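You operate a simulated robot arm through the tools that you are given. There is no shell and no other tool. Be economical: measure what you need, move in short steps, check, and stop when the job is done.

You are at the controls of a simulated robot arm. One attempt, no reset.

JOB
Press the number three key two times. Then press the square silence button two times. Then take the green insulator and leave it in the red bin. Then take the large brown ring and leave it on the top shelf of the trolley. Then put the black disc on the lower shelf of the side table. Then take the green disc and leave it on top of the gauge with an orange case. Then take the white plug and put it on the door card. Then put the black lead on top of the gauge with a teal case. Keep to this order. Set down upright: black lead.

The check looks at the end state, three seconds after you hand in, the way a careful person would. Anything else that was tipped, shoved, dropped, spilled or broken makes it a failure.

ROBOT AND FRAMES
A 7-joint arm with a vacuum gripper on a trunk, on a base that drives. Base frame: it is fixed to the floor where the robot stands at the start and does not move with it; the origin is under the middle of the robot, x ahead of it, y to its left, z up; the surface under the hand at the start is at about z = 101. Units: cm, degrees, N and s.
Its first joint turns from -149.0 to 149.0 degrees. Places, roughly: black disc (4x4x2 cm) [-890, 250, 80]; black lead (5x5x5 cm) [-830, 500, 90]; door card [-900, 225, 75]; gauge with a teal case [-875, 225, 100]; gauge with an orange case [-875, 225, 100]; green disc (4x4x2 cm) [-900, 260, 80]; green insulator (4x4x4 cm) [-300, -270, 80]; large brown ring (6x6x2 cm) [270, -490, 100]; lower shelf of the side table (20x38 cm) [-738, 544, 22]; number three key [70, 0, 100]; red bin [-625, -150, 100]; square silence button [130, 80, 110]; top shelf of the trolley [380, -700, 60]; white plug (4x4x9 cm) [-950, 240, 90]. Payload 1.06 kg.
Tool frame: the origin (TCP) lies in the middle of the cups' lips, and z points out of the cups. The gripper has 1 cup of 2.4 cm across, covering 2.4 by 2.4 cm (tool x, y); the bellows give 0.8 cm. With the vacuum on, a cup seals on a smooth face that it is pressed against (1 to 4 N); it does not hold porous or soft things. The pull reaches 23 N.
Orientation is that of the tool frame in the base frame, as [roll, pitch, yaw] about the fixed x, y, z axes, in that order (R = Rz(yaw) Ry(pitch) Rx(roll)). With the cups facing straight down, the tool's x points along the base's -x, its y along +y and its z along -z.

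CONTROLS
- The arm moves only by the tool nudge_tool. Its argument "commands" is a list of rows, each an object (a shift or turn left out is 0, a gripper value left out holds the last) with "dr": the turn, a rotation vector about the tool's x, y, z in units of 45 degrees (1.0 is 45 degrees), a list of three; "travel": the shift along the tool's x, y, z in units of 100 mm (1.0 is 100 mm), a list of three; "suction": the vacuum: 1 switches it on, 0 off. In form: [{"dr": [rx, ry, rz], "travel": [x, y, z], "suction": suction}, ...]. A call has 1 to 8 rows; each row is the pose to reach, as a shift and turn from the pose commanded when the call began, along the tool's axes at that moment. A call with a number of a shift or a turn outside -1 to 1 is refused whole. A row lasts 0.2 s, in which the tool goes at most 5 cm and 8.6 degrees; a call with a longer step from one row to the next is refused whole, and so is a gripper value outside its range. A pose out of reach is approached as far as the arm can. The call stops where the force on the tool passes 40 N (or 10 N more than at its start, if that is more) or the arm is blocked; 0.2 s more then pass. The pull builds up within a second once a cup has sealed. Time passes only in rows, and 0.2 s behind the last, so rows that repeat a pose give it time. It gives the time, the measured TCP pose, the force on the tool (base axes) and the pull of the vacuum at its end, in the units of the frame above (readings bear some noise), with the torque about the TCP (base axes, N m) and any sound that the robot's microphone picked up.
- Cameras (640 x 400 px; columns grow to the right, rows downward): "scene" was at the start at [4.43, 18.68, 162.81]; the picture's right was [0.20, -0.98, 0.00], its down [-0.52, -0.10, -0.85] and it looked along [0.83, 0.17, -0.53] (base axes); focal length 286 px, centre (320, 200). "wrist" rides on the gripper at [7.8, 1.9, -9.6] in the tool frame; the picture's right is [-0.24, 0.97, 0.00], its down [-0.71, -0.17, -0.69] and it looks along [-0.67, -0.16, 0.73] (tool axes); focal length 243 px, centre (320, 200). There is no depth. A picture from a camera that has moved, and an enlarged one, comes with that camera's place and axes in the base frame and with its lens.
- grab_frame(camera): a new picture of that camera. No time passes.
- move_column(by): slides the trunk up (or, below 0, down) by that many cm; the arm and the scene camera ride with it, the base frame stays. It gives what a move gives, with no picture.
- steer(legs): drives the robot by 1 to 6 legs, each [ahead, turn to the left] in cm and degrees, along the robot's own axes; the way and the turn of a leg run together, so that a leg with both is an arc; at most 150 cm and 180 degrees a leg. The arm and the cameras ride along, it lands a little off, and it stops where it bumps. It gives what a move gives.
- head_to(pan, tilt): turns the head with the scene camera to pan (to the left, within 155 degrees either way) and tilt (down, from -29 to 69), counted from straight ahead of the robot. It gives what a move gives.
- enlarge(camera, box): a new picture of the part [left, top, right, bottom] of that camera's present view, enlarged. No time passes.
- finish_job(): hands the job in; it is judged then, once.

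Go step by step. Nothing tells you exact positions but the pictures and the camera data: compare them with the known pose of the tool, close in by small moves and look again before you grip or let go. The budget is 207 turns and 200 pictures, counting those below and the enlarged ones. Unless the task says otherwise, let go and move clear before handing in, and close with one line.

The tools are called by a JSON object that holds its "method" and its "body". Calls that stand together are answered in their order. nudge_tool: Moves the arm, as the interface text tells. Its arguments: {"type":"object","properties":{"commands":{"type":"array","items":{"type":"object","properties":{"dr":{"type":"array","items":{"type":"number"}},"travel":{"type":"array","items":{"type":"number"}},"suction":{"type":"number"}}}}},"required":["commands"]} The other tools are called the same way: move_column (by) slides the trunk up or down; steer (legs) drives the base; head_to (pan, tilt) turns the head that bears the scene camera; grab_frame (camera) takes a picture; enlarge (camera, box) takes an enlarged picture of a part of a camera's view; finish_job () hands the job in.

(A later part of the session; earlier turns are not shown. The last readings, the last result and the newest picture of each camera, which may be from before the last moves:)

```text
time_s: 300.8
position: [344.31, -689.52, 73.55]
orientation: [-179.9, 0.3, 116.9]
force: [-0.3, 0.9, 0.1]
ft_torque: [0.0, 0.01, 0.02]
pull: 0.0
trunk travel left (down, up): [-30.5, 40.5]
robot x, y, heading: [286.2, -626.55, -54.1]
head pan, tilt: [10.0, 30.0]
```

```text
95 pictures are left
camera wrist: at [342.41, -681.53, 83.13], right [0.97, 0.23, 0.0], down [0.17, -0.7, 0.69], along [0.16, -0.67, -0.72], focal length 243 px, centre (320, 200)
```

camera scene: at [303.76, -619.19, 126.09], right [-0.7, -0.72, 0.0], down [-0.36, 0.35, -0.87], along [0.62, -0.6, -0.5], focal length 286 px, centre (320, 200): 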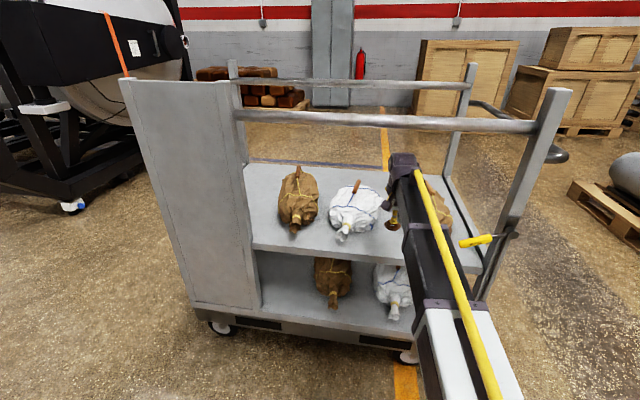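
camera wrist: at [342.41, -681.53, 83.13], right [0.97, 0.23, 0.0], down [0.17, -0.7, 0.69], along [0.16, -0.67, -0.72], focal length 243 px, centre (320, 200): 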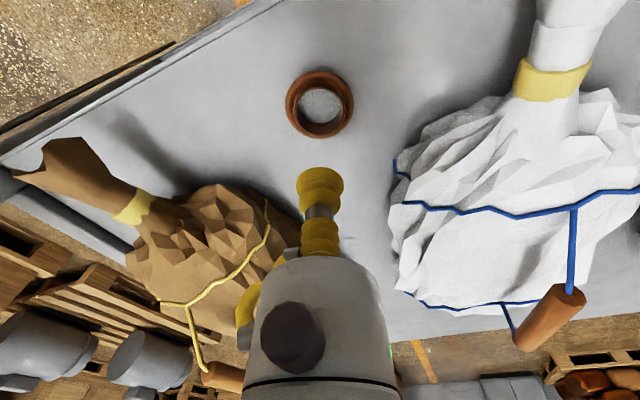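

The ring sits flat on the trolley's top shelf. I'll withdraw, raise the trunk and drive across the hall toward the black disc near (-890, 250).

{"method": "nudge_tool", "body": {"commands": [{"travel": [0, 0, -0.2]}, {"travel": [0.4, 0, -0.2]}, {"travel": [0.8, 0, -0.2]}, {"travel": [1, 0, -0.2]}]}}

{"method": "steer", "body": {"legs": [[-60, 0]]}}

{"method": "move_column", "body": {"by": 37}}

{"method": "steer", "body": {"legs": [[-140, 0], [0, -163], [150, 0], [150, 0], [150, 0], [150, 0]]}}

{"method": "head_to", "body": {"pan": 15, "tilt": 15}}

{"method": "grab_frame", "body": {"camera": "scene"}}

```text
time_s: 301.8
position: [339.79, -680.52, 75.52]
orientation: [-179.9, 0.2, 117.0]
force: [-0.7, 0.0, 0.6]
ft_torque: [0.01, 0.01, -0.02]
pull: 0.1
trunk travel left (down, up): [-30.5, 40.5]
robot x, y, heading: [285.8, -626.23, -54.2]
head pan, tilt: [10.0, 30.0]
```

```text
time_s: 305.2
position: [304.86, -632.3, 75.49]
orientation: [-179.8, 0.3, 116.9]
force: [0.3, -0.7, 0.5]
ft_torque: [0.01, 0.01, 0.02]
pull: 0.1
trunk travel left (down, up): [-30.5, 40.5]
robot x, y, heading: [251.09, -578.33, -54.3]
head pan, tilt: [10.0, 30.0]
```

```text
time_s: 308.8
position: [304.86, -632.42, 112.52]
orientation: [-179.8, 0.3, 116.9]
force: [0.3, -0.4, -0.4]
ft_torque: [0.03, 0.01, 0.01]
pull: 0.1
trunk travel left (down, up): [-67.5, 3.5]
robot x, y, heading: [251.23, -578.33, -54.3]
head pan, tilt: [10.0, 30.0]
```

```text
time_s: 350.6
position: [-375.93, -65.96, 112.47]
orientation: [-179.8, 0.3, -44.0]
force: [0.4, -0.4, -0.1]
ft_torque: [-0.01, 0.01, 0.03]
pull: 0.1
trunk travel left (down, up): [-67.5, 3.5]
robot x, y, heading: [-307.67, -99.5, 145.1]
head pan, tilt: [10.0, 30.0]
```

```text
time_s: 351.3
position: [-375.97, -65.93, 112.57]
orientation: [-179.8, 0.3, -44.0]
force: [0.1, 0.1, -0.1]
ft_torque: [0.01, -0.01, 0.0]
pull: 0.1
trunk travel left (down, up): [-67.5, 3.5]
robot x, y, heading: [-307.72, -99.62, 144.8]
head pan, tilt: [15.0, 15.0]
```

```text
94 pictures are left
camera scene: at [-322.19, -113.08, 165.5], right [0.34, 0.94, 0.0], down [0.24, -0.09, -0.97], along [-0.91, 0.33, -0.26], focal length 286 px, centre (320, 200)
```

scene: 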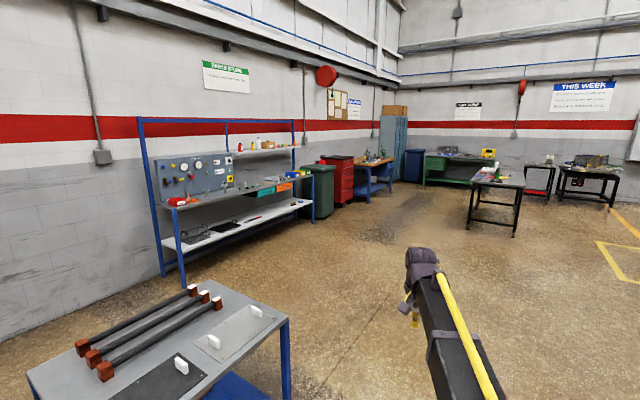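

{"method": "enlarge", "body": {"camera": "scene", "box": [320, 130, 480, 230]}}

{"method": "enlarge", "body": {"camera": "scene", "box": [460, 130, 640, 240]}}

```text
4.00 times, centred on (400, 180) of scene
camera zoom: at [-322.19, -113.08, 165.5], right [0.34, 0.94, 0.0], down [0.24, -0.09, -0.97], along [-0.91, 0.33, -0.26], focal length 1146 px, centre (0, 280)
```

zoom: 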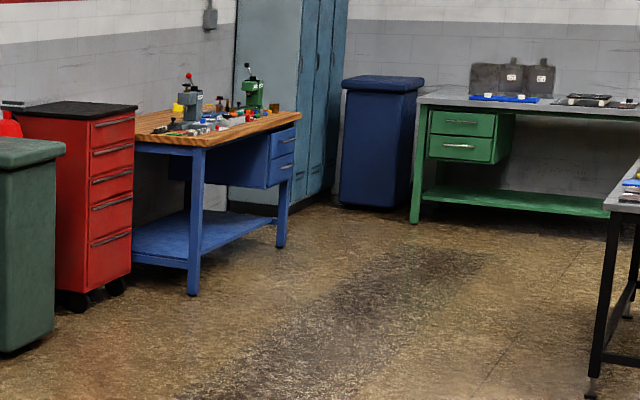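

```text
3.56 times, centred on (550, 185) of scene
camera zoom: at [-322.19, -113.08, 165.5], right [0.34, 0.94, 0.0], down [0.24, -0.09, -0.97], along [-0.91, 0.33, -0.26], focal length 1019 px, centre (-498, 253)
```

zoom: 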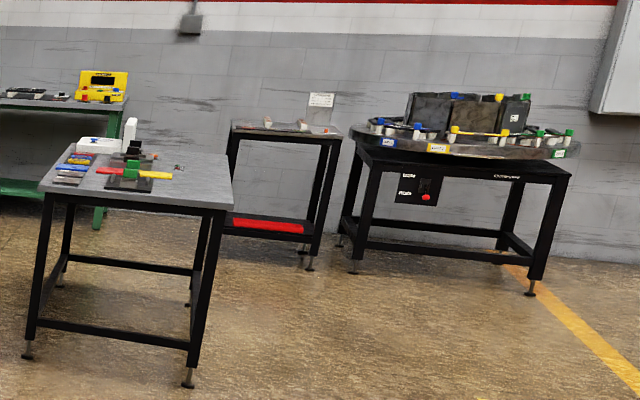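

The blue bench with a wooden top (disc, gauges) is about 6 m ahead on my current heading. I'll drive up and face it.

{"method": "steer", "body": {"legs": [[150, 0], [150, 0], [150, 0], [115, 0], [0, 72]]}}

{"method": "head_to", "body": {"pan": 0, "tilt": 35}}

{"method": "grab_frame", "body": {"camera": "scene"}}

{"method": "grab_frame", "body": {"camera": "wrist"}}

```text
time_s: 381.6
position: [-825.12, 178.2, 112.44]
orientation: [-179.8, 0.3, 26.6]
force: [0.1, -0.7, 0.6]
ft_torque: [0.02, -0.01, 0.01]
pull: 0.0
trunk travel left (down, up): [-67.5, 3.5]
robot x, y, heading: [-770.64, 231.89, -144.6]
head pan, tilt: [15.0, 15.0]
```

```text
time_s: 382.5
position: [-825.32, 178.16, 112.46]
orientation: [-179.8, 0.2, 26.7]
force: [0.0, -0.7, -0.5]
ft_torque: [-0.02, 0.03, 0.0]
pull: 0.0
trunk travel left (down, up): [-67.5, 3.5]
robot x, y, heading: [-770.74, 231.43, -144.4]
head pan, tilt: [0.0, 35.0]
```

```text
91 pictures are left
camera scene: at [-764.1, 215.17, 162.31], right [-0.58, 0.81, 0.0], down [0.47, 0.33, -0.82], along [-0.67, -0.48, -0.57], focal length 286 px, centre (320, 200)
```

scene: 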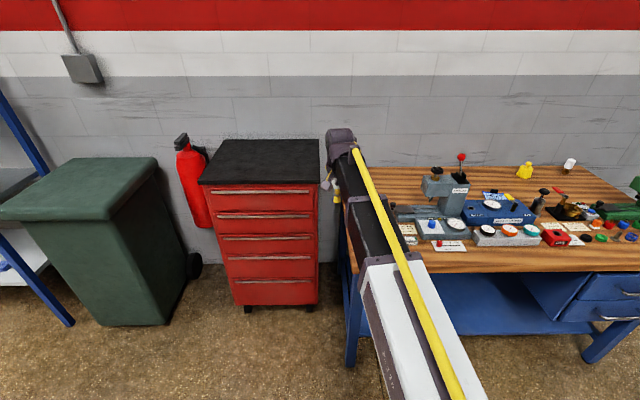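

```text
90 pictures are left
camera wrist: at [-817.33, 180.09, 122.03], right [0.22, -0.97, 0.0], down [-0.71, -0.16, 0.69], along [-0.67, -0.15, -0.72], focal length 243 px, centre (320, 200)
```

wrist: 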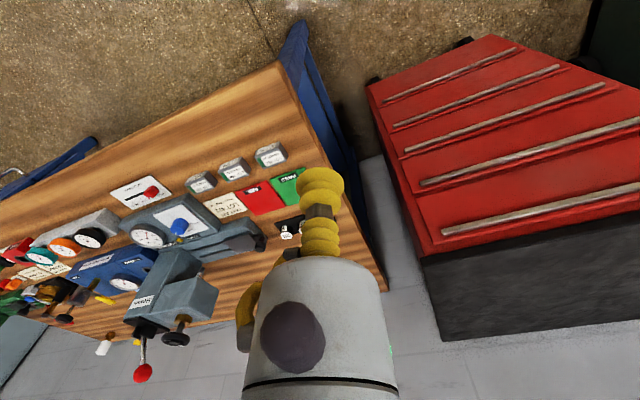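

{"method": "enlarge", "body": {"camera": "scene", "box": [390, 140, 515, 260]}}

{"method": "enlarge", "body": {"camera": "scene", "box": [515, 140, 640, 260]}}

{"method": "enlarge", "body": {"camera": "wrist", "box": [0, 100, 320, 360]}}

```text
3.33 times, centred on (452, 200) of scene
camera zoom: at [-764.1, 215.17, 162.31], right [-0.58, 0.81, 0.0], down [0.47, 0.33, -0.82], along [-0.67, -0.48, -0.57], focal length 955 px, centre (-122, 200)
```

zoom: 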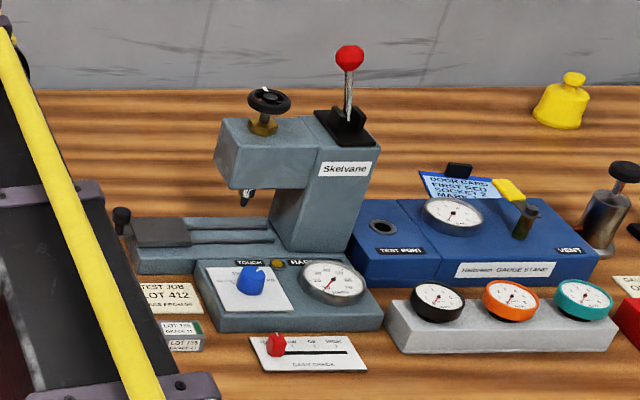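

```text
3.33 times, centred on (578, 200) of scene
camera zoom: at [-764.1, 215.17, 162.31], right [-0.58, 0.81, 0.0], down [0.47, 0.33, -0.82], along [-0.67, -0.48, -0.57], focal length 955 px, centre (-538, 200)
```

zoom: 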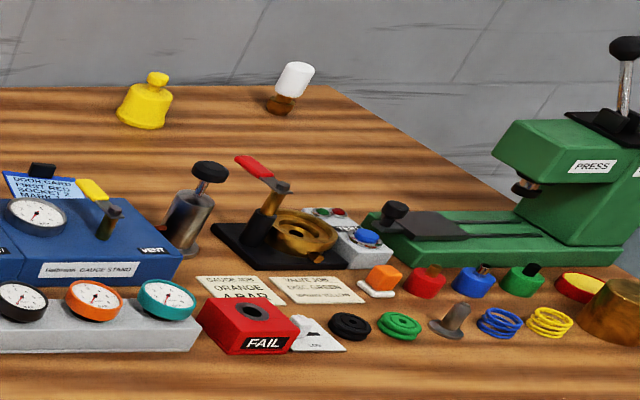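

```text
1.54 times, centred on (160, 230) of wrist
camera zoom: at [-817.33, 180.09, 122.03], right [0.22, -0.97, 0.0], down [-0.71, -0.16, 0.69], along [-0.67, -0.15, -0.72], focal length 373 px, centre (566, 154)
```

zoom: 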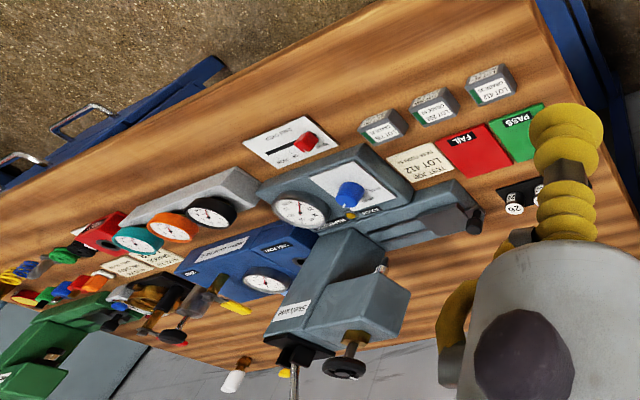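

I see it all: the black and green discs at the front of the bench, the gauge block (black, orange, teal), the blue DOOR CARD on the gauge stand, and the white plug at the back. I'll shift to stand in front of the discs.

{"method": "steer", "body": {"legs": [[0, -78.6], [78, 0], [0, 80]]}}

{"method": "head_to", "body": {"pan": 0, "tilt": 45}}

{"method": "grab_frame", "body": {"camera": "scene"}}

{"method": "grab_frame", "body": {"camera": "wrist"}}

```text
time_s: 393.4
position: [-879.64, 228.34, 112.44]
orientation: [-179.7, 0.3, 28.4]
force: [-0.2, 0.2, -0.4]
ft_torque: [0.02, 0.01, 0.0]
pull: 0.1
trunk travel left (down, up): [-67.5, 3.5]
robot x, y, heading: [-826.44, 283.69, -142.6]
head pan, tilt: [0.0, 35.0]
```

```text
time_s: 394.1
position: [-879.76, 228.29, 112.45]
orientation: [-179.8, 0.4, 28.4]
force: [0.2, 1.3, -0.3]
ft_torque: [-0.01, 0.0, -0.01]
pull: 0.0
trunk travel left (down, up): [-67.5, 3.5]
robot x, y, heading: [-826.68, 283.61, -142.8]
head pan, tilt: [0.0, 45.0]
```

```text
86 pictures are left
camera scene: at [-819.3, 267.59, 160.83], right [-0.61, 0.8, 0.0], down [0.56, 0.43, -0.71], along [-0.56, -0.43, -0.71], focal length 286 px, centre (320, 200)
```

scene: 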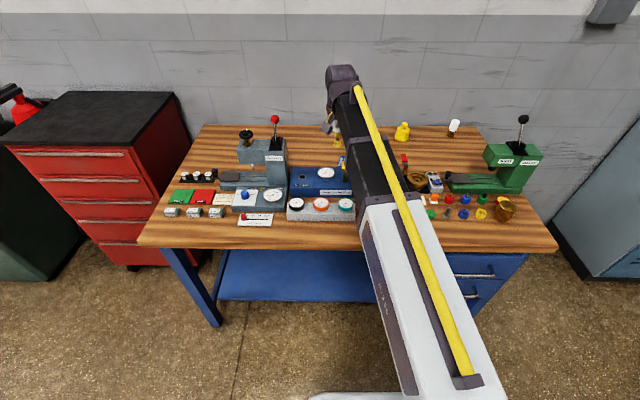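

```text
85 pictures are left
camera wrist: at [-871.91, 230.42, 122.04], right [0.26, -0.97, 0.0], down [-0.7, -0.19, 0.69], along [-0.67, -0.17, -0.72], focal length 243 px, centre (320, 200)
```

wrist: 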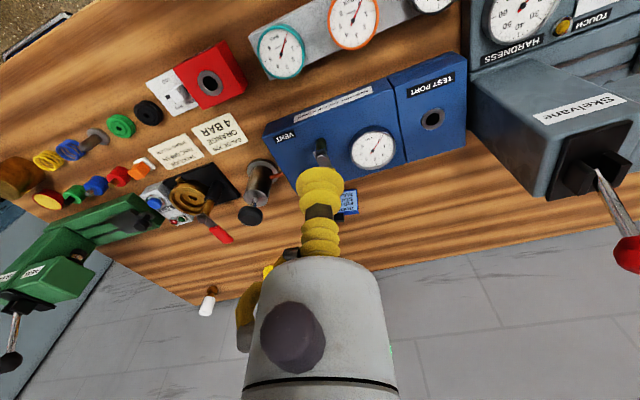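

The black disc is at about (-897, 254). I'll move the tool sideways over it at this height.

{"method": "nudge_tool", "body": {"commands": [{"travel": [0, -0.45, 0]}, {"travel": [0, -0.9, 0]}, {"travel": [0, -1, 0]}]}}

{"method": "nudge_tool", "body": {"commands": [{"travel": [0, -0.45, 0]}, {"travel": [0, -0.9, 0]}, {"travel": [0, -1, 0]}]}}

{"method": "nudge_tool", "body": {"commands": [{"travel": [0, -0.45, 0]}, {"travel": [0, -0.9, 0.1]}, {"travel": [0, -1, 0.5]}]}}

{"method": "grab_frame", "body": {"camera": "wrist"}}

{"method": "enlarge", "body": {"camera": "scene", "box": [380, 130, 540, 250]}}

```text
time_s: 394.9
position: [-884.53, 237.17, 112.54]
orientation: [-179.7, 0.3, 28.3]
force: [0.3, -0.9, -0.3]
ft_torque: [0.01, 0.02, 0.0]
pull: 0.0
trunk travel left (down, up): [-67.5, 3.5]
robot x, y, heading: [-826.68, 283.58, -142.9]
head pan, tilt: [0.0, 45.0]
```

```text
time_s: 395.7
position: [-889.19, 246.06, 112.54]
orientation: [-179.8, 0.3, 28.4]
force: [0.5, -0.3, -0.6]
ft_torque: [0.01, 0.01, -0.01]
pull: 0.1
trunk travel left (down, up): [-67.5, 3.5]
robot x, y, heading: [-826.98, 283.02, -142.6]
head pan, tilt: [0.0, 45.0]
```

```text
time_s: 396.5
position: [-894.18, 255.01, 107.32]
orientation: [-179.7, 0.4, 28.5]
force: [0.0, -0.7, 0.5]
ft_torque: [0.0, -0.04, 0.02]
pull: 0.1
trunk travel left (down, up): [-67.5, 3.5]
robot x, y, heading: [-827.14, 283.32, -142.6]
head pan, tilt: [0.0, 45.0]
```

```text
84 pictures are left
camera wrist: at [-886.32, 256.96, 116.98], right [0.26, -0.97, 0.0], down [-0.7, -0.19, 0.69], along [-0.67, -0.18, -0.72], focal length 243 px, centre (320, 200)
```

wrist: 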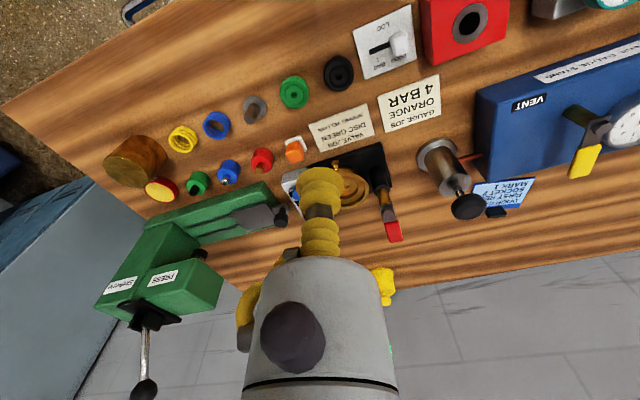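

```text
3.33 times, centred on (460, 190) of scene
camera zoom: at [-819.31, 267.61, 160.83], right [-0.61, 0.8, 0.0], down [0.56, 0.43, -0.71], along [-0.56, -0.43, -0.71], focal length 955 px, centre (-147, 233)
```

zoom: 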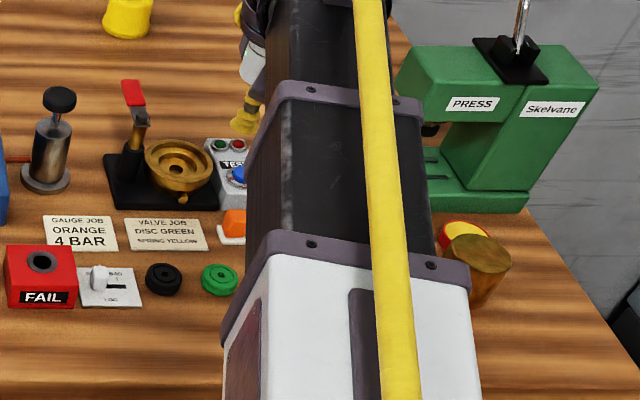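

Triangulated: black disc top at (-894.8, 252.2, 84.2). I'll move above and lower to z ≈ 88.

{"method": "nudge_tool", "body": {"commands": [{"travel": [-0.19, 0.22, 0.1]}, {"travel": [-0.19, 0.22, 0.5]}, {"travel": [-0.19, 0.22, 1]}]}}

{"method": "nudge_tool", "body": {"commands": [{"travel": [0, 0, 0.5]}, {"travel": [0, 0, 0.9]}]}}

{"method": "enlarge", "body": {"camera": "wrist", "box": [240, 60, 400, 180]}}

```text
time_s: 397.3
position: [-894.66, 251.89, 97.59]
orientation: [-179.7, 0.3, 28.4]
force: [-0.5, 0.6, -0.2]
ft_torque: [0.03, -0.01, 0.03]
pull: 0.0
trunk travel left (down, up): [-67.5, 3.5]
robot x, y, heading: [-826.93, 283.22, -142.8]
head pan, tilt: [0.0, 45.0]
```

```text
time_s: 397.9
position: [-895.05, 251.78, 88.61]
orientation: [-179.8, 0.4, 28.4]
force: [0.3, 0.1, 1.2]
ft_torque: [0.01, 0.0, 0.0]
pull: 0.1
trunk travel left (down, up): [-67.5, 3.5]
robot x, y, heading: [-826.65, 283.67, -142.5]
head pan, tilt: [0.0, 45.0]
```

```text
3.33 times, centred on (320, 120) of wrist
camera zoom: at [-887.15, 253.94, 98.12], right [0.26, -0.97, 0.0], down [-0.7, -0.19, 0.69], along [-0.67, -0.17, -0.72], focal length 809 px, centre (320, 467)
```

zoom: 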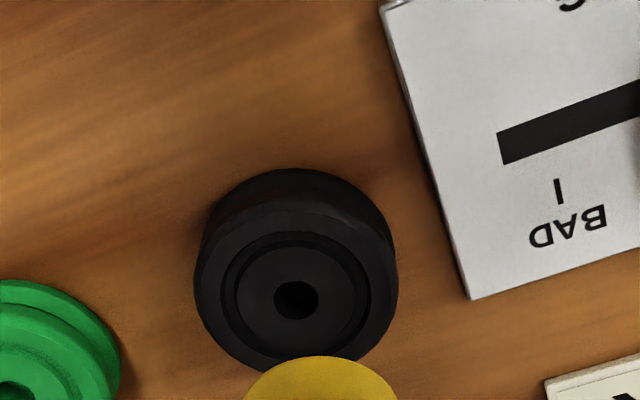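

Disc centre is 0.8 cm to the side; I'll correct, then press down with suction.

{"method": "nudge_tool", "body": {"commands": [{"travel": [-0.03, -0.07, 0.1], "suction": 1}, {"travel": [-0.03, -0.07, 0.3]}, {"travel": [-0.03, -0.07, 0.4]}, {"travel": [-0.03, -0.07, 0.45]}, {"travel": [-0.03, -0.07, 0.49]}, {"travel": [-0.03, -0.07, 0.52]}]}}

```text
time_s: 398.9
position: [-895.67, 252.35, 84.58]
orientation: [-179.8, 0.8, 28.4]
force: [0.2, -0.3, 24.3]
ft_torque: [0.03, -0.1, -0.04]
pull: 23.1
trunk travel left (down, up): [-67.5, 3.5]
robot x, y, heading: [-826.81, 283.24, -142.6]
head pan, tilt: [0.0, 45.0]
stopped in row 5: the force on the tool passed its limit at 45 N (the readings are from after the stop); the commanded pose is now the measured one
```

Sealed. Lifting and retracting.

{"method": "nudge_tool", "body": {"commands": [{"travel": [0, 0, -0.1]}, {"travel": [0, 0, -0.5]}, {"travel": [0, 0, -1]}]}}

{"method": "nudge_tool", "body": {"commands": [{"travel": [0, 0, -0.5]}, {"travel": [0, 0, -1]}]}}

{"method": "nudge_tool", "body": {"commands": [{"travel": [0.4, 0.2, -0.2]}, {"travel": [0.8, 0.4, -0.4]}, {"travel": [1, 0.5, -0.6]}]}}

{"method": "grab_frame", "body": {"camera": "wrist"}}

{"method": "head_to", "body": {"pan": -110, "tilt": 30}}

{"method": "grab_frame", "body": {"camera": "scene"}}

```text
time_s: 399.7
position: [-895.57, 252.45, 94.17]
orientation: [-179.7, 0.7, 28.5]
force: [0.1, 0.6, 0.6]
ft_torque: [-0.01, -0.04, 0.0]
pull: 23.1
trunk travel left (down, up): [-67.5, 3.5]
robot x, y, heading: [-826.53, 283.42, -142.5]
head pan, tilt: [0.0, 45.0]
```

```text
time_s: 400.3
position: [-895.22, 252.22, 104.32]
orientation: [-179.8, 0.6, 28.4]
force: [0.2, 0.0, -0.6]
ft_torque: [-0.01, 0.01, 0.0]
pull: 22.8
trunk travel left (down, up): [-67.5, 3.5]
robot x, y, heading: [-826.79, 283.83, -143.0]
head pan, tilt: [0.0, 45.0]
```

```text
time_s: 401.1
position: [-883.98, 252.64, 110.21]
orientation: [-179.8, 0.7, 28.4]
force: [-0.6, -0.3, 0.0]
ft_torque: [0.04, 0.02, 0.02]
pull: 22.7
trunk travel left (down, up): [-67.5, 3.5]
robot x, y, heading: [-827.01, 283.59, -142.4]
head pan, tilt: [0.0, 45.0]
```

```text
81 pictures are left
camera wrist: at [-876.21, 254.72, 119.63], right [0.25, -0.97, 0.0], down [-0.7, -0.18, 0.69], along [-0.67, -0.18, -0.72], focal length 243 px, centre (320, 200)
```

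wrist: 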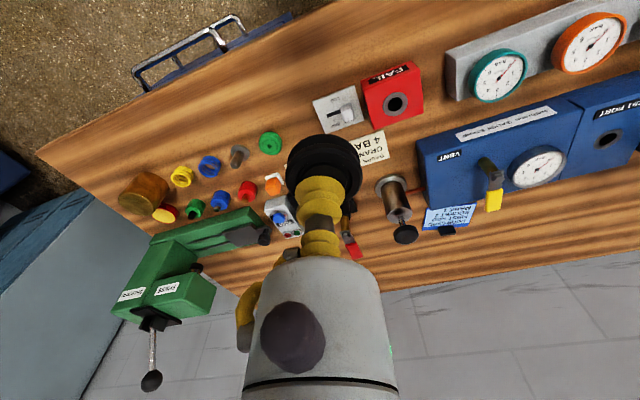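

```text
time_s: 403.0
position: [-884.1, 252.6, 110.04]
orientation: [-179.8, 0.6, 28.4]
force: [-0.4, 0.1, -0.3]
ft_torque: [-0.02, -0.01, 0.01]
pull: 22.3
trunk travel left (down, up): [-67.5, 3.5]
robot x, y, heading: [-827.19, 283.07, -142.8]
head pan, tilt: [-110.0, 30.0]
```

```text
80 pictures are left
camera scene: at [-815.53, 281.15, 163.08], right [0.95, 0.3, 0.0], down [0.15, -0.48, -0.87], along [-0.26, 0.83, -0.5], focal length 286 px, centre (320, 200)
```

scene: 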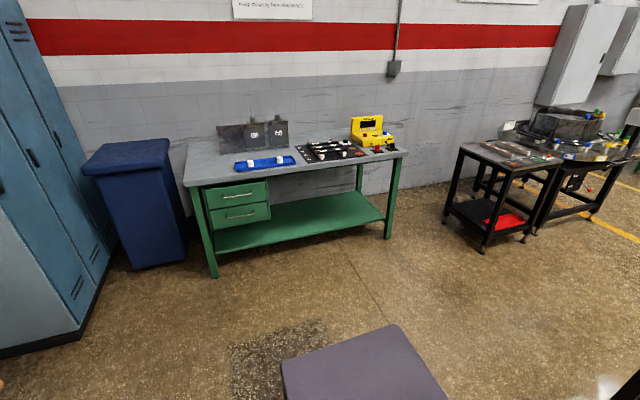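

The disc is held. The side table is the small black one with the lower shelf at about (-733, 543), between the green bench and the grey table. I'll back out and move to where I can look at it closely.

{"method": "steer", "body": {"legs": [[-22, 0], [0, -141], [118, 0], [0, -36]]}}

{"method": "head_to", "body": {"pan": 20, "tilt": 40}}

{"method": "grab_frame", "body": {"camera": "scene"}}

{"method": "head_to", "body": {"pan": -70, "tilt": 40}}

{"method": "grab_frame", "body": {"camera": "scene"}}

```text
time_s: 417.8
position: [-724.72, 444.08, 110.17]
orientation: [-179.8, 0.6, -148.6]
force: [0.5, 0.3, 0.4]
ft_torque: [-0.04, 0.01, -0.03]
pull: 23.1
trunk travel left (down, up): [-67.5, 3.5]
robot x, y, heading: [-780.65, 409.94, 40.1]
head pan, tilt: [-110.0, 30.0]
```

```text
time_s: 419.9
position: [-724.92, 443.91, 109.99]
orientation: [-179.9, 0.6, -148.6]
force: [-0.1, -0.3, 0.1]
ft_torque: [0.01, 0.03, 0.0]
pull: 23.0
trunk travel left (down, up): [-67.5, 3.5]
robot x, y, heading: [-780.22, 410.17, 40.3]
head pan, tilt: [20.0, 40.0]
```

```text
79 pictures are left
camera scene: at [-790.38, 427.59, 161.55], right [0.87, -0.5, 0.0], down [-0.32, -0.56, -0.77], along [0.38, 0.66, -0.64], focal length 286 px, centre (320, 200)
```

scene: 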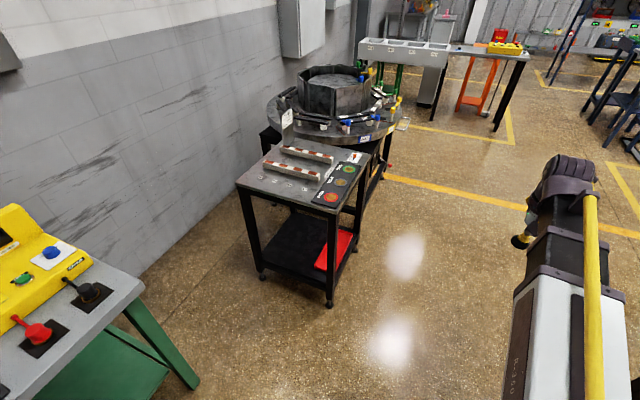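

```text
time_s: 421.6
position: [-724.68, 444.04, 110.11]
orientation: [-179.8, 0.6, -148.7]
force: [0.1, -0.9, -0.4]
ft_torque: [-0.01, -0.02, -0.01]
pull: 22.6
trunk travel left (down, up): [-67.5, 3.5]
robot x, y, heading: [-780.39, 410.64, 40.1]
head pan, tilt: [-70.0, 40.0]
```

```text
78 pictures are left
camera scene: at [-787.22, 416.0, 161.55], right [-0.5, -0.87, 0.0], down [-0.56, 0.32, -0.77], along [0.67, -0.38, -0.64], focal length 286 px, centre (320, 200)
```

scene: 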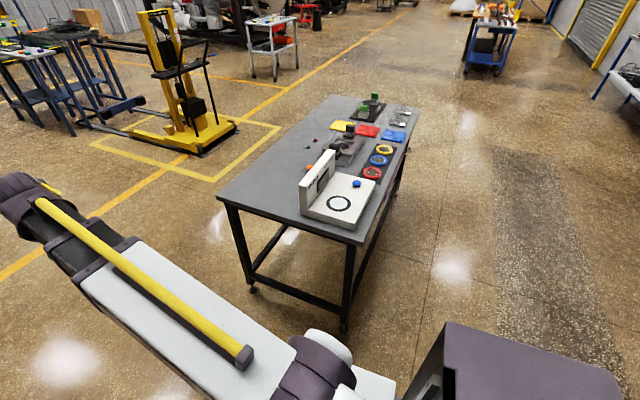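

The left (bench-side) face of the side table gives open access to the black lower shelf; the red pad is on its right. I'll retract the arm, stand at about (-791, 455) heading 58°, and lower the trunk there.

{"method": "nudge_tool", "body": {"commands": [{"travel": [0.4, 0, 0]}, {"travel": [0.8, 0, 0]}]}}

{"method": "steer", "body": {"legs": [[0, 63.4], [46, 0], [0, -45.5]]}}

{"method": "head_to", "body": {"pan": 0, "tilt": 45}}

{"method": "grab_frame", "body": {"camera": "scene"}}

{"method": "grab_frame", "body": {"camera": "wrist"}}

```text
time_s: 422.2
position: [-731.72, 439.81, 110.08]
orientation: [-179.7, 0.7, -148.7]
force: [-0.1, -1.1, -0.4]
ft_torque: [0.03, 0.01, 0.01]
pull: 22.9
trunk travel left (down, up): [-67.5, 3.5]
robot x, y, heading: [-780.3, 410.19, 40.3]
head pan, tilt: [-70.0, 40.0]
```

```text
time_s: 429.8
position: [-755.48, 498.39, 110.15]
orientation: [-179.8, 0.6, -129.6]
force: [0.2, -0.6, -1.2]
ft_torque: [0.0, -0.01, -0.01]
pull: 22.9
trunk travel left (down, up): [-67.5, 3.5]
robot x, y, heading: [-792.13, 454.78, 59.1]
head pan, tilt: [-70.0, 40.0]
```

```text
time_s: 431.2
position: [-755.63, 498.41, 110.09]
orientation: [-179.8, 0.6, -129.6]
force: [0.8, -0.5, -0.1]
ft_torque: [0.0, 0.0, 0.04]
pull: 22.9
trunk travel left (down, up): [-67.5, 3.5]
robot x, y, heading: [-792.22, 454.42, 59.1]
head pan, tilt: [0.0, 45.0]
```

```text
77 pictures are left
camera scene: at [-804.64, 466.29, 160.82], right [0.86, -0.51, 0.0], down [-0.36, -0.61, -0.71], along [0.36, 0.61, -0.71], focal length 286 px, centre (320, 200)
```

scene: 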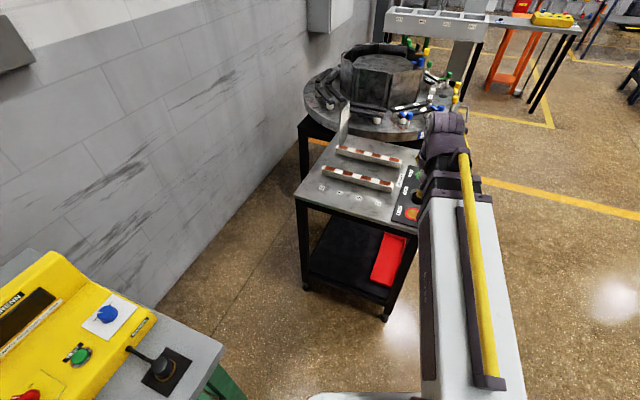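

```text
76 pictures are left
camera wrist: at [-762.23, 493.56, 119.63], right [-0.6, 0.8, 0.0], down [0.58, 0.43, 0.69], along [0.56, 0.41, -0.72], focal length 243 px, centre (320, 200)
```

wrist: 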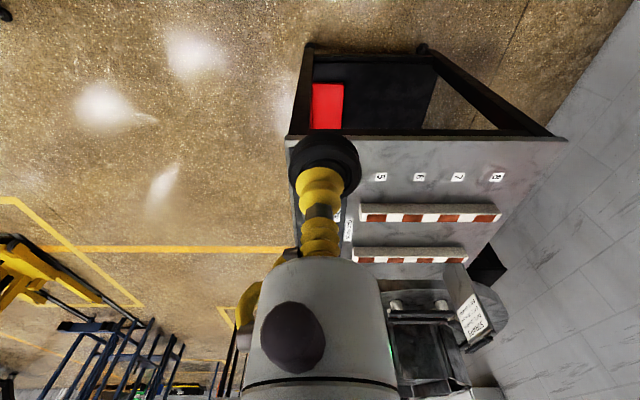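

I'm 16 cm clear of the table edge. I'll lower the trunk fully here, then check from below the table top.

{"method": "move_column", "body": {"by": -40}}

{"method": "move_column", "body": {"by": -27}}

{"method": "nudge_tool", "body": {"commands": [{"travel": [-0.2, 0.4, 0]}, {"travel": [-0.4, 0.8, 0.2]}, {"travel": [-0.5, 1, 0.5]}, {"travel": [-0.5, 1, 0.9]}]}}

{"method": "grab_frame", "body": {"camera": "wrist"}}

{"method": "grab_frame", "body": {"camera": "scene"}}

```text
time_s: 435.1
position: [-755.61, 498.53, 70.08]
orientation: [-179.8, 0.7, -129.8]
force: [-0.2, -0.5, -1.0]
ft_torque: [0.0, -0.02, -0.02]
pull: 22.5
trunk travel left (down, up): [-27.5, 43.5]
robot x, y, heading: [-791.87, 454.7, 59.0]
head pan, tilt: [0.0, 45.0]
```

```text
time_s: 437.8
position: [-755.67, 498.23, 43.05]
orientation: [-179.8, 0.6, -129.7]
force: [0.1, 0.8, -0.9]
ft_torque: [0.01, 0.01, -0.01]
pull: 22.7
trunk travel left (down, up): [-0.5, 70.5]
robot x, y, heading: [-791.93, 454.58, 59.3]
head pan, tilt: [0.0, 45.0]
```

```text
time_s: 438.8
position: [-760.31, 508.52, 34.37]
orientation: [-179.8, 0.6, -129.7]
force: [-0.9, -0.5, -0.6]
ft_torque: [0.01, -0.02, -0.02]
pull: 22.5
trunk travel left (down, up): [-0.5, 70.5]
robot x, y, heading: [-792.13, 454.58, 59.2]
head pan, tilt: [0.0, 45.0]
```

```text
75 pictures are left
camera wrist: at [-766.89, 503.75, 43.79], right [-0.6, 0.8, 0.0], down [0.58, 0.43, 0.69], along [0.56, 0.41, -0.72], focal length 243 px, centre (320, 200)
```

wrist: 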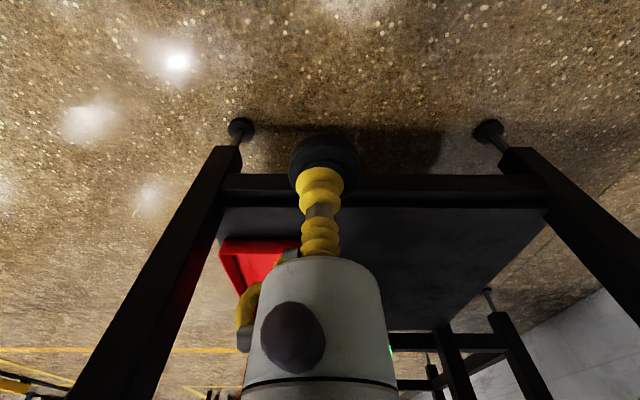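

```text
74 pictures are left
camera scene: at [-804.64, 466.29, 93.83], right [0.86, -0.51, 0.0], down [-0.36, -0.61, -0.71], along [0.36, 0.61, -0.71], focal length 286 px, centre (320, 200)
```

scene: 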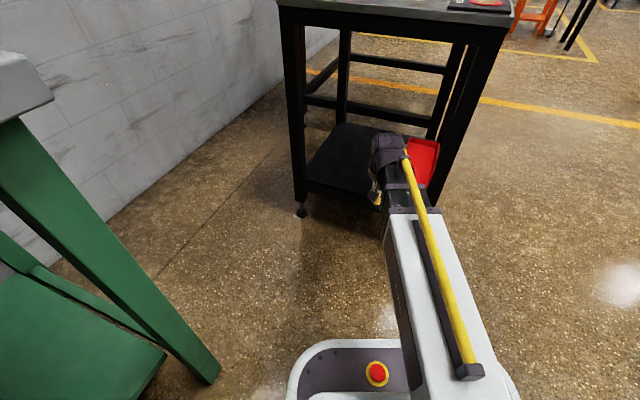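

The shelf and the opening between the legs are clear. I'll slide in at z ≈ 34, in steps.

{"method": "nudge_tool", "body": {"commands": [{"travel": [-0.45, 0, 0]}, {"travel": [-0.9, 0, 0]}, {"travel": [-1, 0, 0]}]}}

{"method": "nudge_tool", "body": {"commands": [{"travel": [-0.45, 0, 0]}, {"travel": [-0.9, -0.05, 0]}, {"travel": [-1, -0.1, 0]}]}}

{"method": "grab_frame", "body": {"camera": "wrist"}}

{"method": "grab_frame", "body": {"camera": "scene"}}

```text
time_s: 439.6
position: [-753.81, 516.51, 34.32]
orientation: [-179.8, 0.7, -129.7]
force: [-0.3, -0.1, 0.1]
ft_torque: [0.01, -0.01, 0.02]
pull: 23.4
trunk travel left (down, up): [-0.5, 70.5]
robot x, y, heading: [-792.45, 454.5, 59.1]
head pan, tilt: [0.0, 45.0]
```

```text
time_s: 440.4
position: [-746.47, 523.38, 34.38]
orientation: [-179.8, 0.7, -129.7]
force: [0.3, -0.5, -0.5]
ft_torque: [-0.01, -0.02, 0.02]
pull: 23.1
trunk travel left (down, up): [-0.5, 70.5]
robot x, y, heading: [-792.06, 454.79, 59.1]
head pan, tilt: [0.0, 45.0]
```

```text
73 pictures are left
camera wrist: at [-753.15, 518.58, 43.86], right [-0.6, 0.8, 0.0], down [0.58, 0.43, 0.69], along [0.56, 0.41, -0.72], focal length 243 px, centre (320, 200)
```

wrist: 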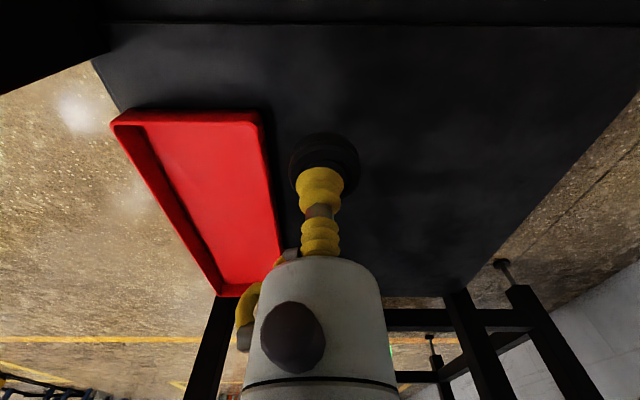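

```text
72 pictures are left
camera scene: at [-804.64, 466.29, 93.82], right [0.86, -0.51, 0.0], down [-0.36, -0.61, -0.71], along [0.36, 0.61, -0.71], focal length 286 px, centre (320, 200)
```

scene: 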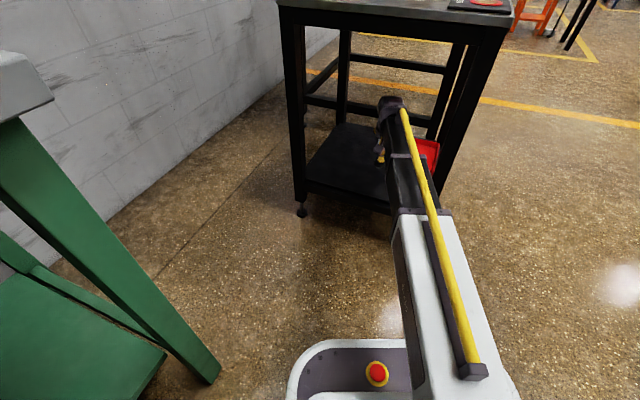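

Over the free shelf area, right of the red tray. I'll move 4 cm further in and left, then lower.

{"method": "nudge_tool", "body": {"commands": [{"travel": [-0.2, 0.25, 0]}, {"travel": [-0.4, 0.45, 0.2]}, {"travel": [-0.4, 0.45, 0.6]}, {"travel": [-0.4, 0.45, 0.75]}]}}

{"method": "nudge_tool", "body": {"commands": [{"travel": [0, 0, 0.07]}, {"travel": [0, 0, 0.14]}, {"travel": [0, 0, 0.19]}, {"travel": [0, 0, 0.24]}]}}

```text
time_s: 441.4
position: [-747.21, 529.46, 26.84]
orientation: [-179.7, 0.7, -129.6]
force: [0.2, -0.2, 0.7]
ft_torque: [0.03, -0.02, -0.01]
pull: 22.3
trunk travel left (down, up): [-0.5, 70.5]
robot x, y, heading: [-791.68, 454.84, 59.4]
head pan, tilt: [0.0, 45.0]
```

```text
time_s: 442.4
position: [-747.27, 529.39, 24.45]
orientation: [-179.8, 0.7, -129.7]
force: [0.0, 0.3, 1.1]
ft_torque: [0.02, 0.0, 0.05]
pull: 23.0
trunk travel left (down, up): [-0.5, 70.5]
robot x, y, heading: [-791.99, 454.2, 59.2]
head pan, tilt: [0.0, 45.0]
```

{"method": "nudge_tool", "body": {"commands": [{"travel": [0, 0, 0.04]}, {"travel": [0, 0, 0.08]}, {"travel": [0, 0, 0.11]}, {"travel": [0, 0, 0.14]}]}}

{"method": "grab_frame", "body": {"camera": "wrist"}}

```text
time_s: 443.4
position: [-747.25, 529.33, 22.97]
orientation: [-179.8, 0.5, -129.7]
force: [0.0, -0.3, -0.7]
ft_torque: [0.0, -0.01, 0.01]
pull: 22.4
trunk travel left (down, up): [-0.5, 70.5]
robot x, y, heading: [-792.08, 454.47, 59.2]
head pan, tilt: [0.0, 45.0]
```

```text
71 pictures are left
camera wrist: at [-753.87, 524.65, 32.61], right [-0.6, 0.8, 0.0], down [0.58, 0.43, 0.69], along [0.56, 0.41, -0.72], focal length 243 px, centre (320, 200)
```

wrist: 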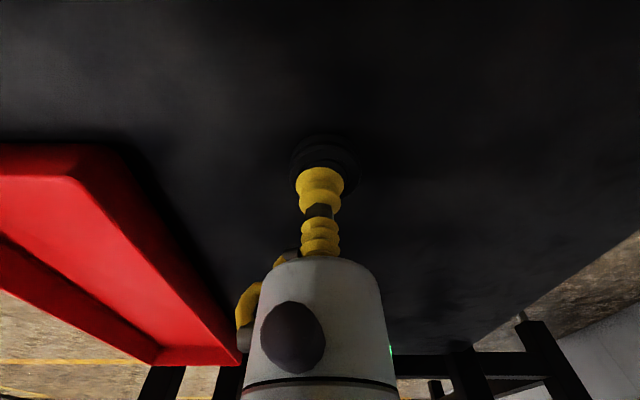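

No contact yet; continuing slowly.

{"method": "nudge_tool", "body": {"commands": [{"travel": [0, 0, 0.05]}, {"travel": [0, 0, 0.1]}, {"travel": [0, 0, 0.14]}, {"travel": [0, 0, 0.18]}]}}

```text
time_s: 444.6
position: [-747.25, 529.5, 21.89]
orientation: [-179.9, 1.0, -129.7]
force: [-1.6, -2.3, 26.6]
ft_torque: [-0.01, 0.11, 0.0]
pull: 22.4
trunk travel left (down, up): [-0.5, 70.5]
robot x, y, heading: [-791.96, 454.48, 59.3]
head pan, tilt: [0.0, 45.0]
stopped in row 4: the force on the tool passed its limit at 41 N (the readings are from after the stop); the commanded pose is now the measured one
```

Firm contact with the shelf. I'll release and rise.

{"method": "nudge_tool", "body": {"commands": [{"travel": [0, 0, -0.04], "suction": 0}, {"travel": [0, 0, -0.04]}, {"travel": [0, 0, -0.04]}, {"travel": [0, 0, -0.07]}, {"travel": [0, 0, -0.2]}, {"travel": [0, 0, -0.6]}, {"travel": [0, 0, -1]}]}}

{"method": "grab_frame", "body": {"camera": "wrist"}}

```text
time_s: 446.2
position: [-747.38, 529.52, 31.31]
orientation: [-179.9, 0.9, -129.7]
force: [0.3, -1.1, 0.0]
ft_torque: [-0.01, 0.0, -0.01]
pull: 0.1
trunk travel left (down, up): [-0.5, 70.5]
robot x, y, heading: [-791.99, 454.43, 59.1]
head pan, tilt: [0.0, 45.0]
```

```text
70 pictures are left
camera wrist: at [-754.03, 524.58, 40.94], right [-0.6, 0.8, 0.0], down [0.58, 0.43, 0.7], along [0.56, 0.42, -0.72], focal length 243 px, centre (320, 200)
```

wrist: 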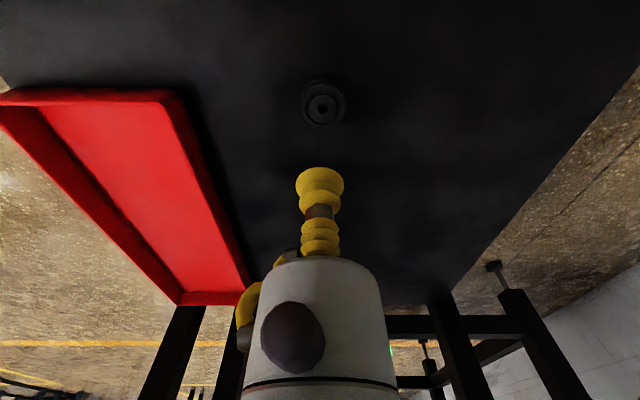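

The black disc lies on the lower shelf. I'll withdraw, raise the trunk and return to the blue bench.

{"method": "nudge_tool", "body": {"commands": [{"travel": [0.3, -0.1, -0.2]}, {"travel": [0.7, -0.2, -0.3]}, {"travel": [1, -0.3, -0.3]}]}}

{"method": "nudge_tool", "body": {"commands": [{"travel": [0.45, -0.1, 0]}, {"travel": [0.9, -0.2, 0]}, {"travel": [1, -0.2, 0]}]}}

{"method": "nudge_tool", "body": {"commands": [{"travel": [0.45, -0.2, 0]}, {"travel": [0.9, -0.4, 0]}, {"travel": [1, -0.5, 0]}]}}

{"method": "move_column", "body": {"by": 40}}

{"method": "move_column", "body": {"by": 27}}

{"method": "steer", "body": {"legs": [[0, -152], [150, 0], [0, -50], [33, 0]]}}

{"method": "head_to", "body": {"pan": 0, "tilt": 45}}

{"method": "grab_frame", "body": {"camera": "wrist"}}

{"method": "grab_frame", "body": {"camera": "scene"}}

```text
time_s: 447.0
position: [-751.4, 519.84, 34.27]
orientation: [-179.7, 0.8, -129.7]
force: [0.0, 0.0, 0.6]
ft_torque: [-0.02, -0.01, 0.04]
pull: 0.0
trunk travel left (down, up): [-0.5, 70.5]
robot x, y, heading: [-791.93, 454.45, 59.2]
head pan, tilt: [0.0, 45.0]
```

```text
time_s: 447.8
position: [-756.3, 510.93, 34.26]
orientation: [-179.8, 0.9, -129.7]
force: [-0.3, -0.4, -0.3]
ft_torque: [0.0, -0.01, -0.02]
pull: 0.1
trunk travel left (down, up): [-0.5, 70.5]
robot x, y, heading: [-792.15, 454.81, 59.2]
head pan, tilt: [0.0, 45.0]
```

```text
time_s: 448.6
position: [-758.65, 499.99, 33.99]
orientation: [-179.8, 0.8, -129.7]
force: [-0.3, -0.6, -0.2]
ft_torque: [0.01, -0.01, -0.01]
pull: 0.1
trunk travel left (down, up): [-0.5, 70.5]
robot x, y, heading: [-791.99, 454.35, 59.4]
head pan, tilt: [0.0, 45.0]
```

```text
time_s: 452.5
position: [-758.75, 500.05, 74.06]
orientation: [-179.9, 0.7, -129.7]
force: [-0.7, 0.7, -0.7]
ft_torque: [-0.02, -0.01, 0.02]
pull: 0.0
trunk travel left (down, up): [-40.5, 30.5]
robot x, y, heading: [-792.05, 454.51, 59.1]
head pan, tilt: [0.0, 45.0]
```

```text
time_s: 455.2
position: [-758.67, 500.01, 100.99]
orientation: [-179.9, 0.8, -129.7]
force: [0.2, 0.4, -0.1]
ft_torque: [-0.04, 0.01, -0.02]
pull: 0.0
trunk travel left (down, up): [-67.5, 3.5]
robot x, y, heading: [-791.97, 454.7, 59.1]
head pan, tilt: [0.0, 45.0]
```

```text
time_s: 472.9
position: [-869.52, 253.22, 100.93]
orientation: [-179.8, 0.8, 29.7]
force: [0.1, -0.7, -0.3]
ft_torque: [-0.03, -0.01, 0.0]
pull: 0.0
trunk travel left (down, up): [-67.5, 3.5]
robot x, y, heading: [-822.1, 284.07, -141.6]
head pan, tilt: [0.0, 45.0]
```

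```text
time_s: 473.5
position: [-869.48, 253.28, 100.92]
orientation: [-179.7, 0.8, 29.7]
force: [-0.3, 1.3, 0.0]
ft_torque: [0.03, 0.01, 0.05]
pull: 0.1
trunk travel left (down, up): [-67.5, 3.5]
robot x, y, heading: [-822.33, 284.09, -141.7]
head pan, tilt: [0.0, 45.0]
```

```text
69 pictures are left
camera wrist: at [-861.58, 255.49, 110.51], right [0.28, -0.96, 0.0], down [-0.69, -0.2, 0.69], along [-0.67, -0.19, -0.72], focal length 243 px, centre (320, 200)
```

wrist: 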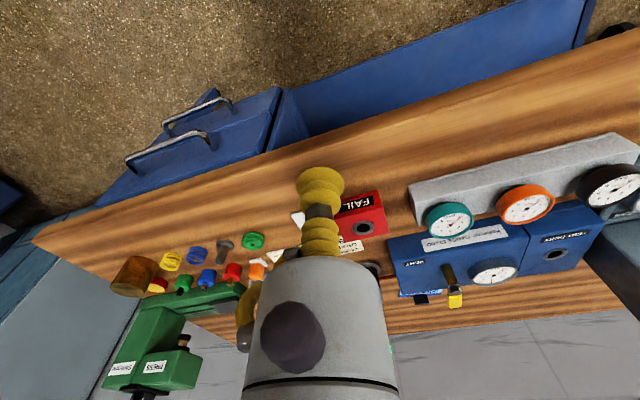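

```text
68 pictures are left
camera scene: at [-814.3, 268.32, 160.82], right [-0.62, 0.78, 0.0], down [0.55, 0.44, -0.71], along [-0.55, -0.44, -0.71], focal length 286 px, centre (320, 200)
```

scene: 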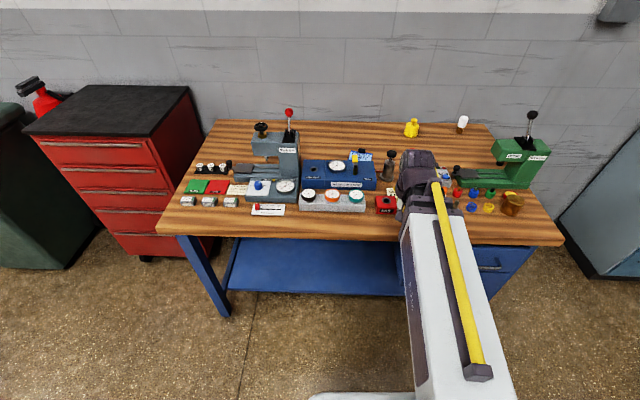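

The green disc is at about (-899.5, 257.2). I'll move over it, sideways first.

{"method": "nudge_tool", "body": {"commands": [{"travel": [0, -0.4, -0.2]}, {"travel": [0, -0.8, -0.4]}, {"travel": [-0.4, -1, -0.5]}, {"travel": [-0.7, -1, -0.5]}]}}

{"method": "nudge_tool", "body": {"commands": [{"travel": [-0.2, -0.35, 0]}, {"travel": [-0.5, -0.7, 0]}, {"travel": [-0.85, -0.8, 0.1]}, {"travel": [-1, -0.8, 0.5]}]}}

{"method": "nudge_tool", "body": {"commands": [{"travel": [-0.4, 0, 0]}, {"travel": [-0.6, 0, 0.3]}]}}

{"method": "grab_frame", "body": {"camera": "wrist"}}

```text
time_s: 474.5
position: [-880.29, 258.43, 106.24]
orientation: [-179.8, 0.8, 29.7]
force: [-0.6, -0.3, 0.0]
ft_torque: [-0.02, -0.01, -0.05]
pull: 0.0
trunk travel left (down, up): [-67.5, 3.5]
robot x, y, heading: [-822.28, 283.94, -141.3]
head pan, tilt: [0.0, 45.0]
```

```text
time_s: 475.5
position: [-893.24, 260.08, 101.38]
orientation: [-179.8, 0.8, 29.6]
force: [0.1, -0.2, 0.1]
ft_torque: [0.02, 0.01, -0.03]
pull: 0.0
trunk travel left (down, up): [-67.5, 3.5]
robot x, y, heading: [-822.12, 283.91, -141.4]
head pan, tilt: [0.0, 45.0]
```

```text
time_s: 476.1
position: [-898.39, 257.4, 98.34]
orientation: [-179.8, 0.8, 29.6]
force: [-0.7, 0.2, 0.1]
ft_torque: [-0.01, -0.04, -0.06]
pull: 0.1
trunk travel left (down, up): [-67.5, 3.5]
robot x, y, heading: [-822.15, 284.04, -141.4]
head pan, tilt: [0.0, 45.0]
```

```text
67 pictures are left
camera wrist: at [-890.6, 259.61, 107.8], right [0.28, -0.96, 0.0], down [-0.69, -0.2, 0.69], along [-0.67, -0.19, -0.72], focal length 243 px, centre (320, 200)
```

wrist: 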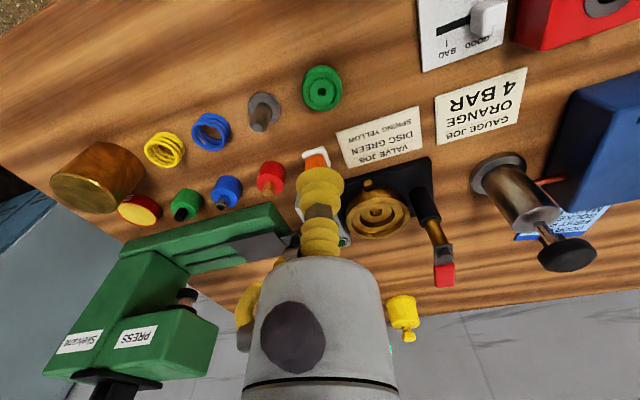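

Right above it. I'll lower to z ≈ 89 and verify.

{"method": "nudge_tool", "body": {"commands": [{"travel": [0, 0, 0.45]}, {"travel": [0, 0, 0.9]}]}}

{"method": "enlarge", "body": {"camera": "wrist", "box": [240, 60, 400, 180]}}

```text
time_s: 476.7
position: [-898.45, 257.27, 89.6]
orientation: [-179.8, 0.7, 29.6]
force: [0.3, 0.6, -0.4]
ft_torque: [0.0, -0.01, -0.02]
pull: 0.1
trunk travel left (down, up): [-67.5, 3.5]
robot x, y, heading: [-822.06, 284.41, -141.7]
head pan, tilt: [0.0, 45.0]
```

```text
3.33 times, centred on (320, 120) of wrist
camera zoom: at [-890.72, 259.62, 99.01], right [0.28, -0.96, 0.0], down [-0.69, -0.2, 0.7], along [-0.67, -0.19, -0.72], focal length 809 px, centre (320, 467)
```

zoom: 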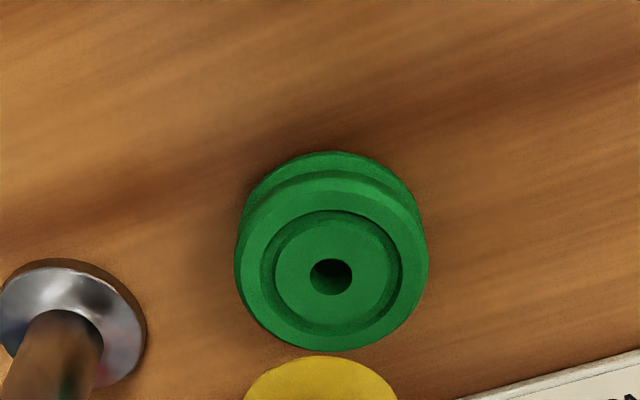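

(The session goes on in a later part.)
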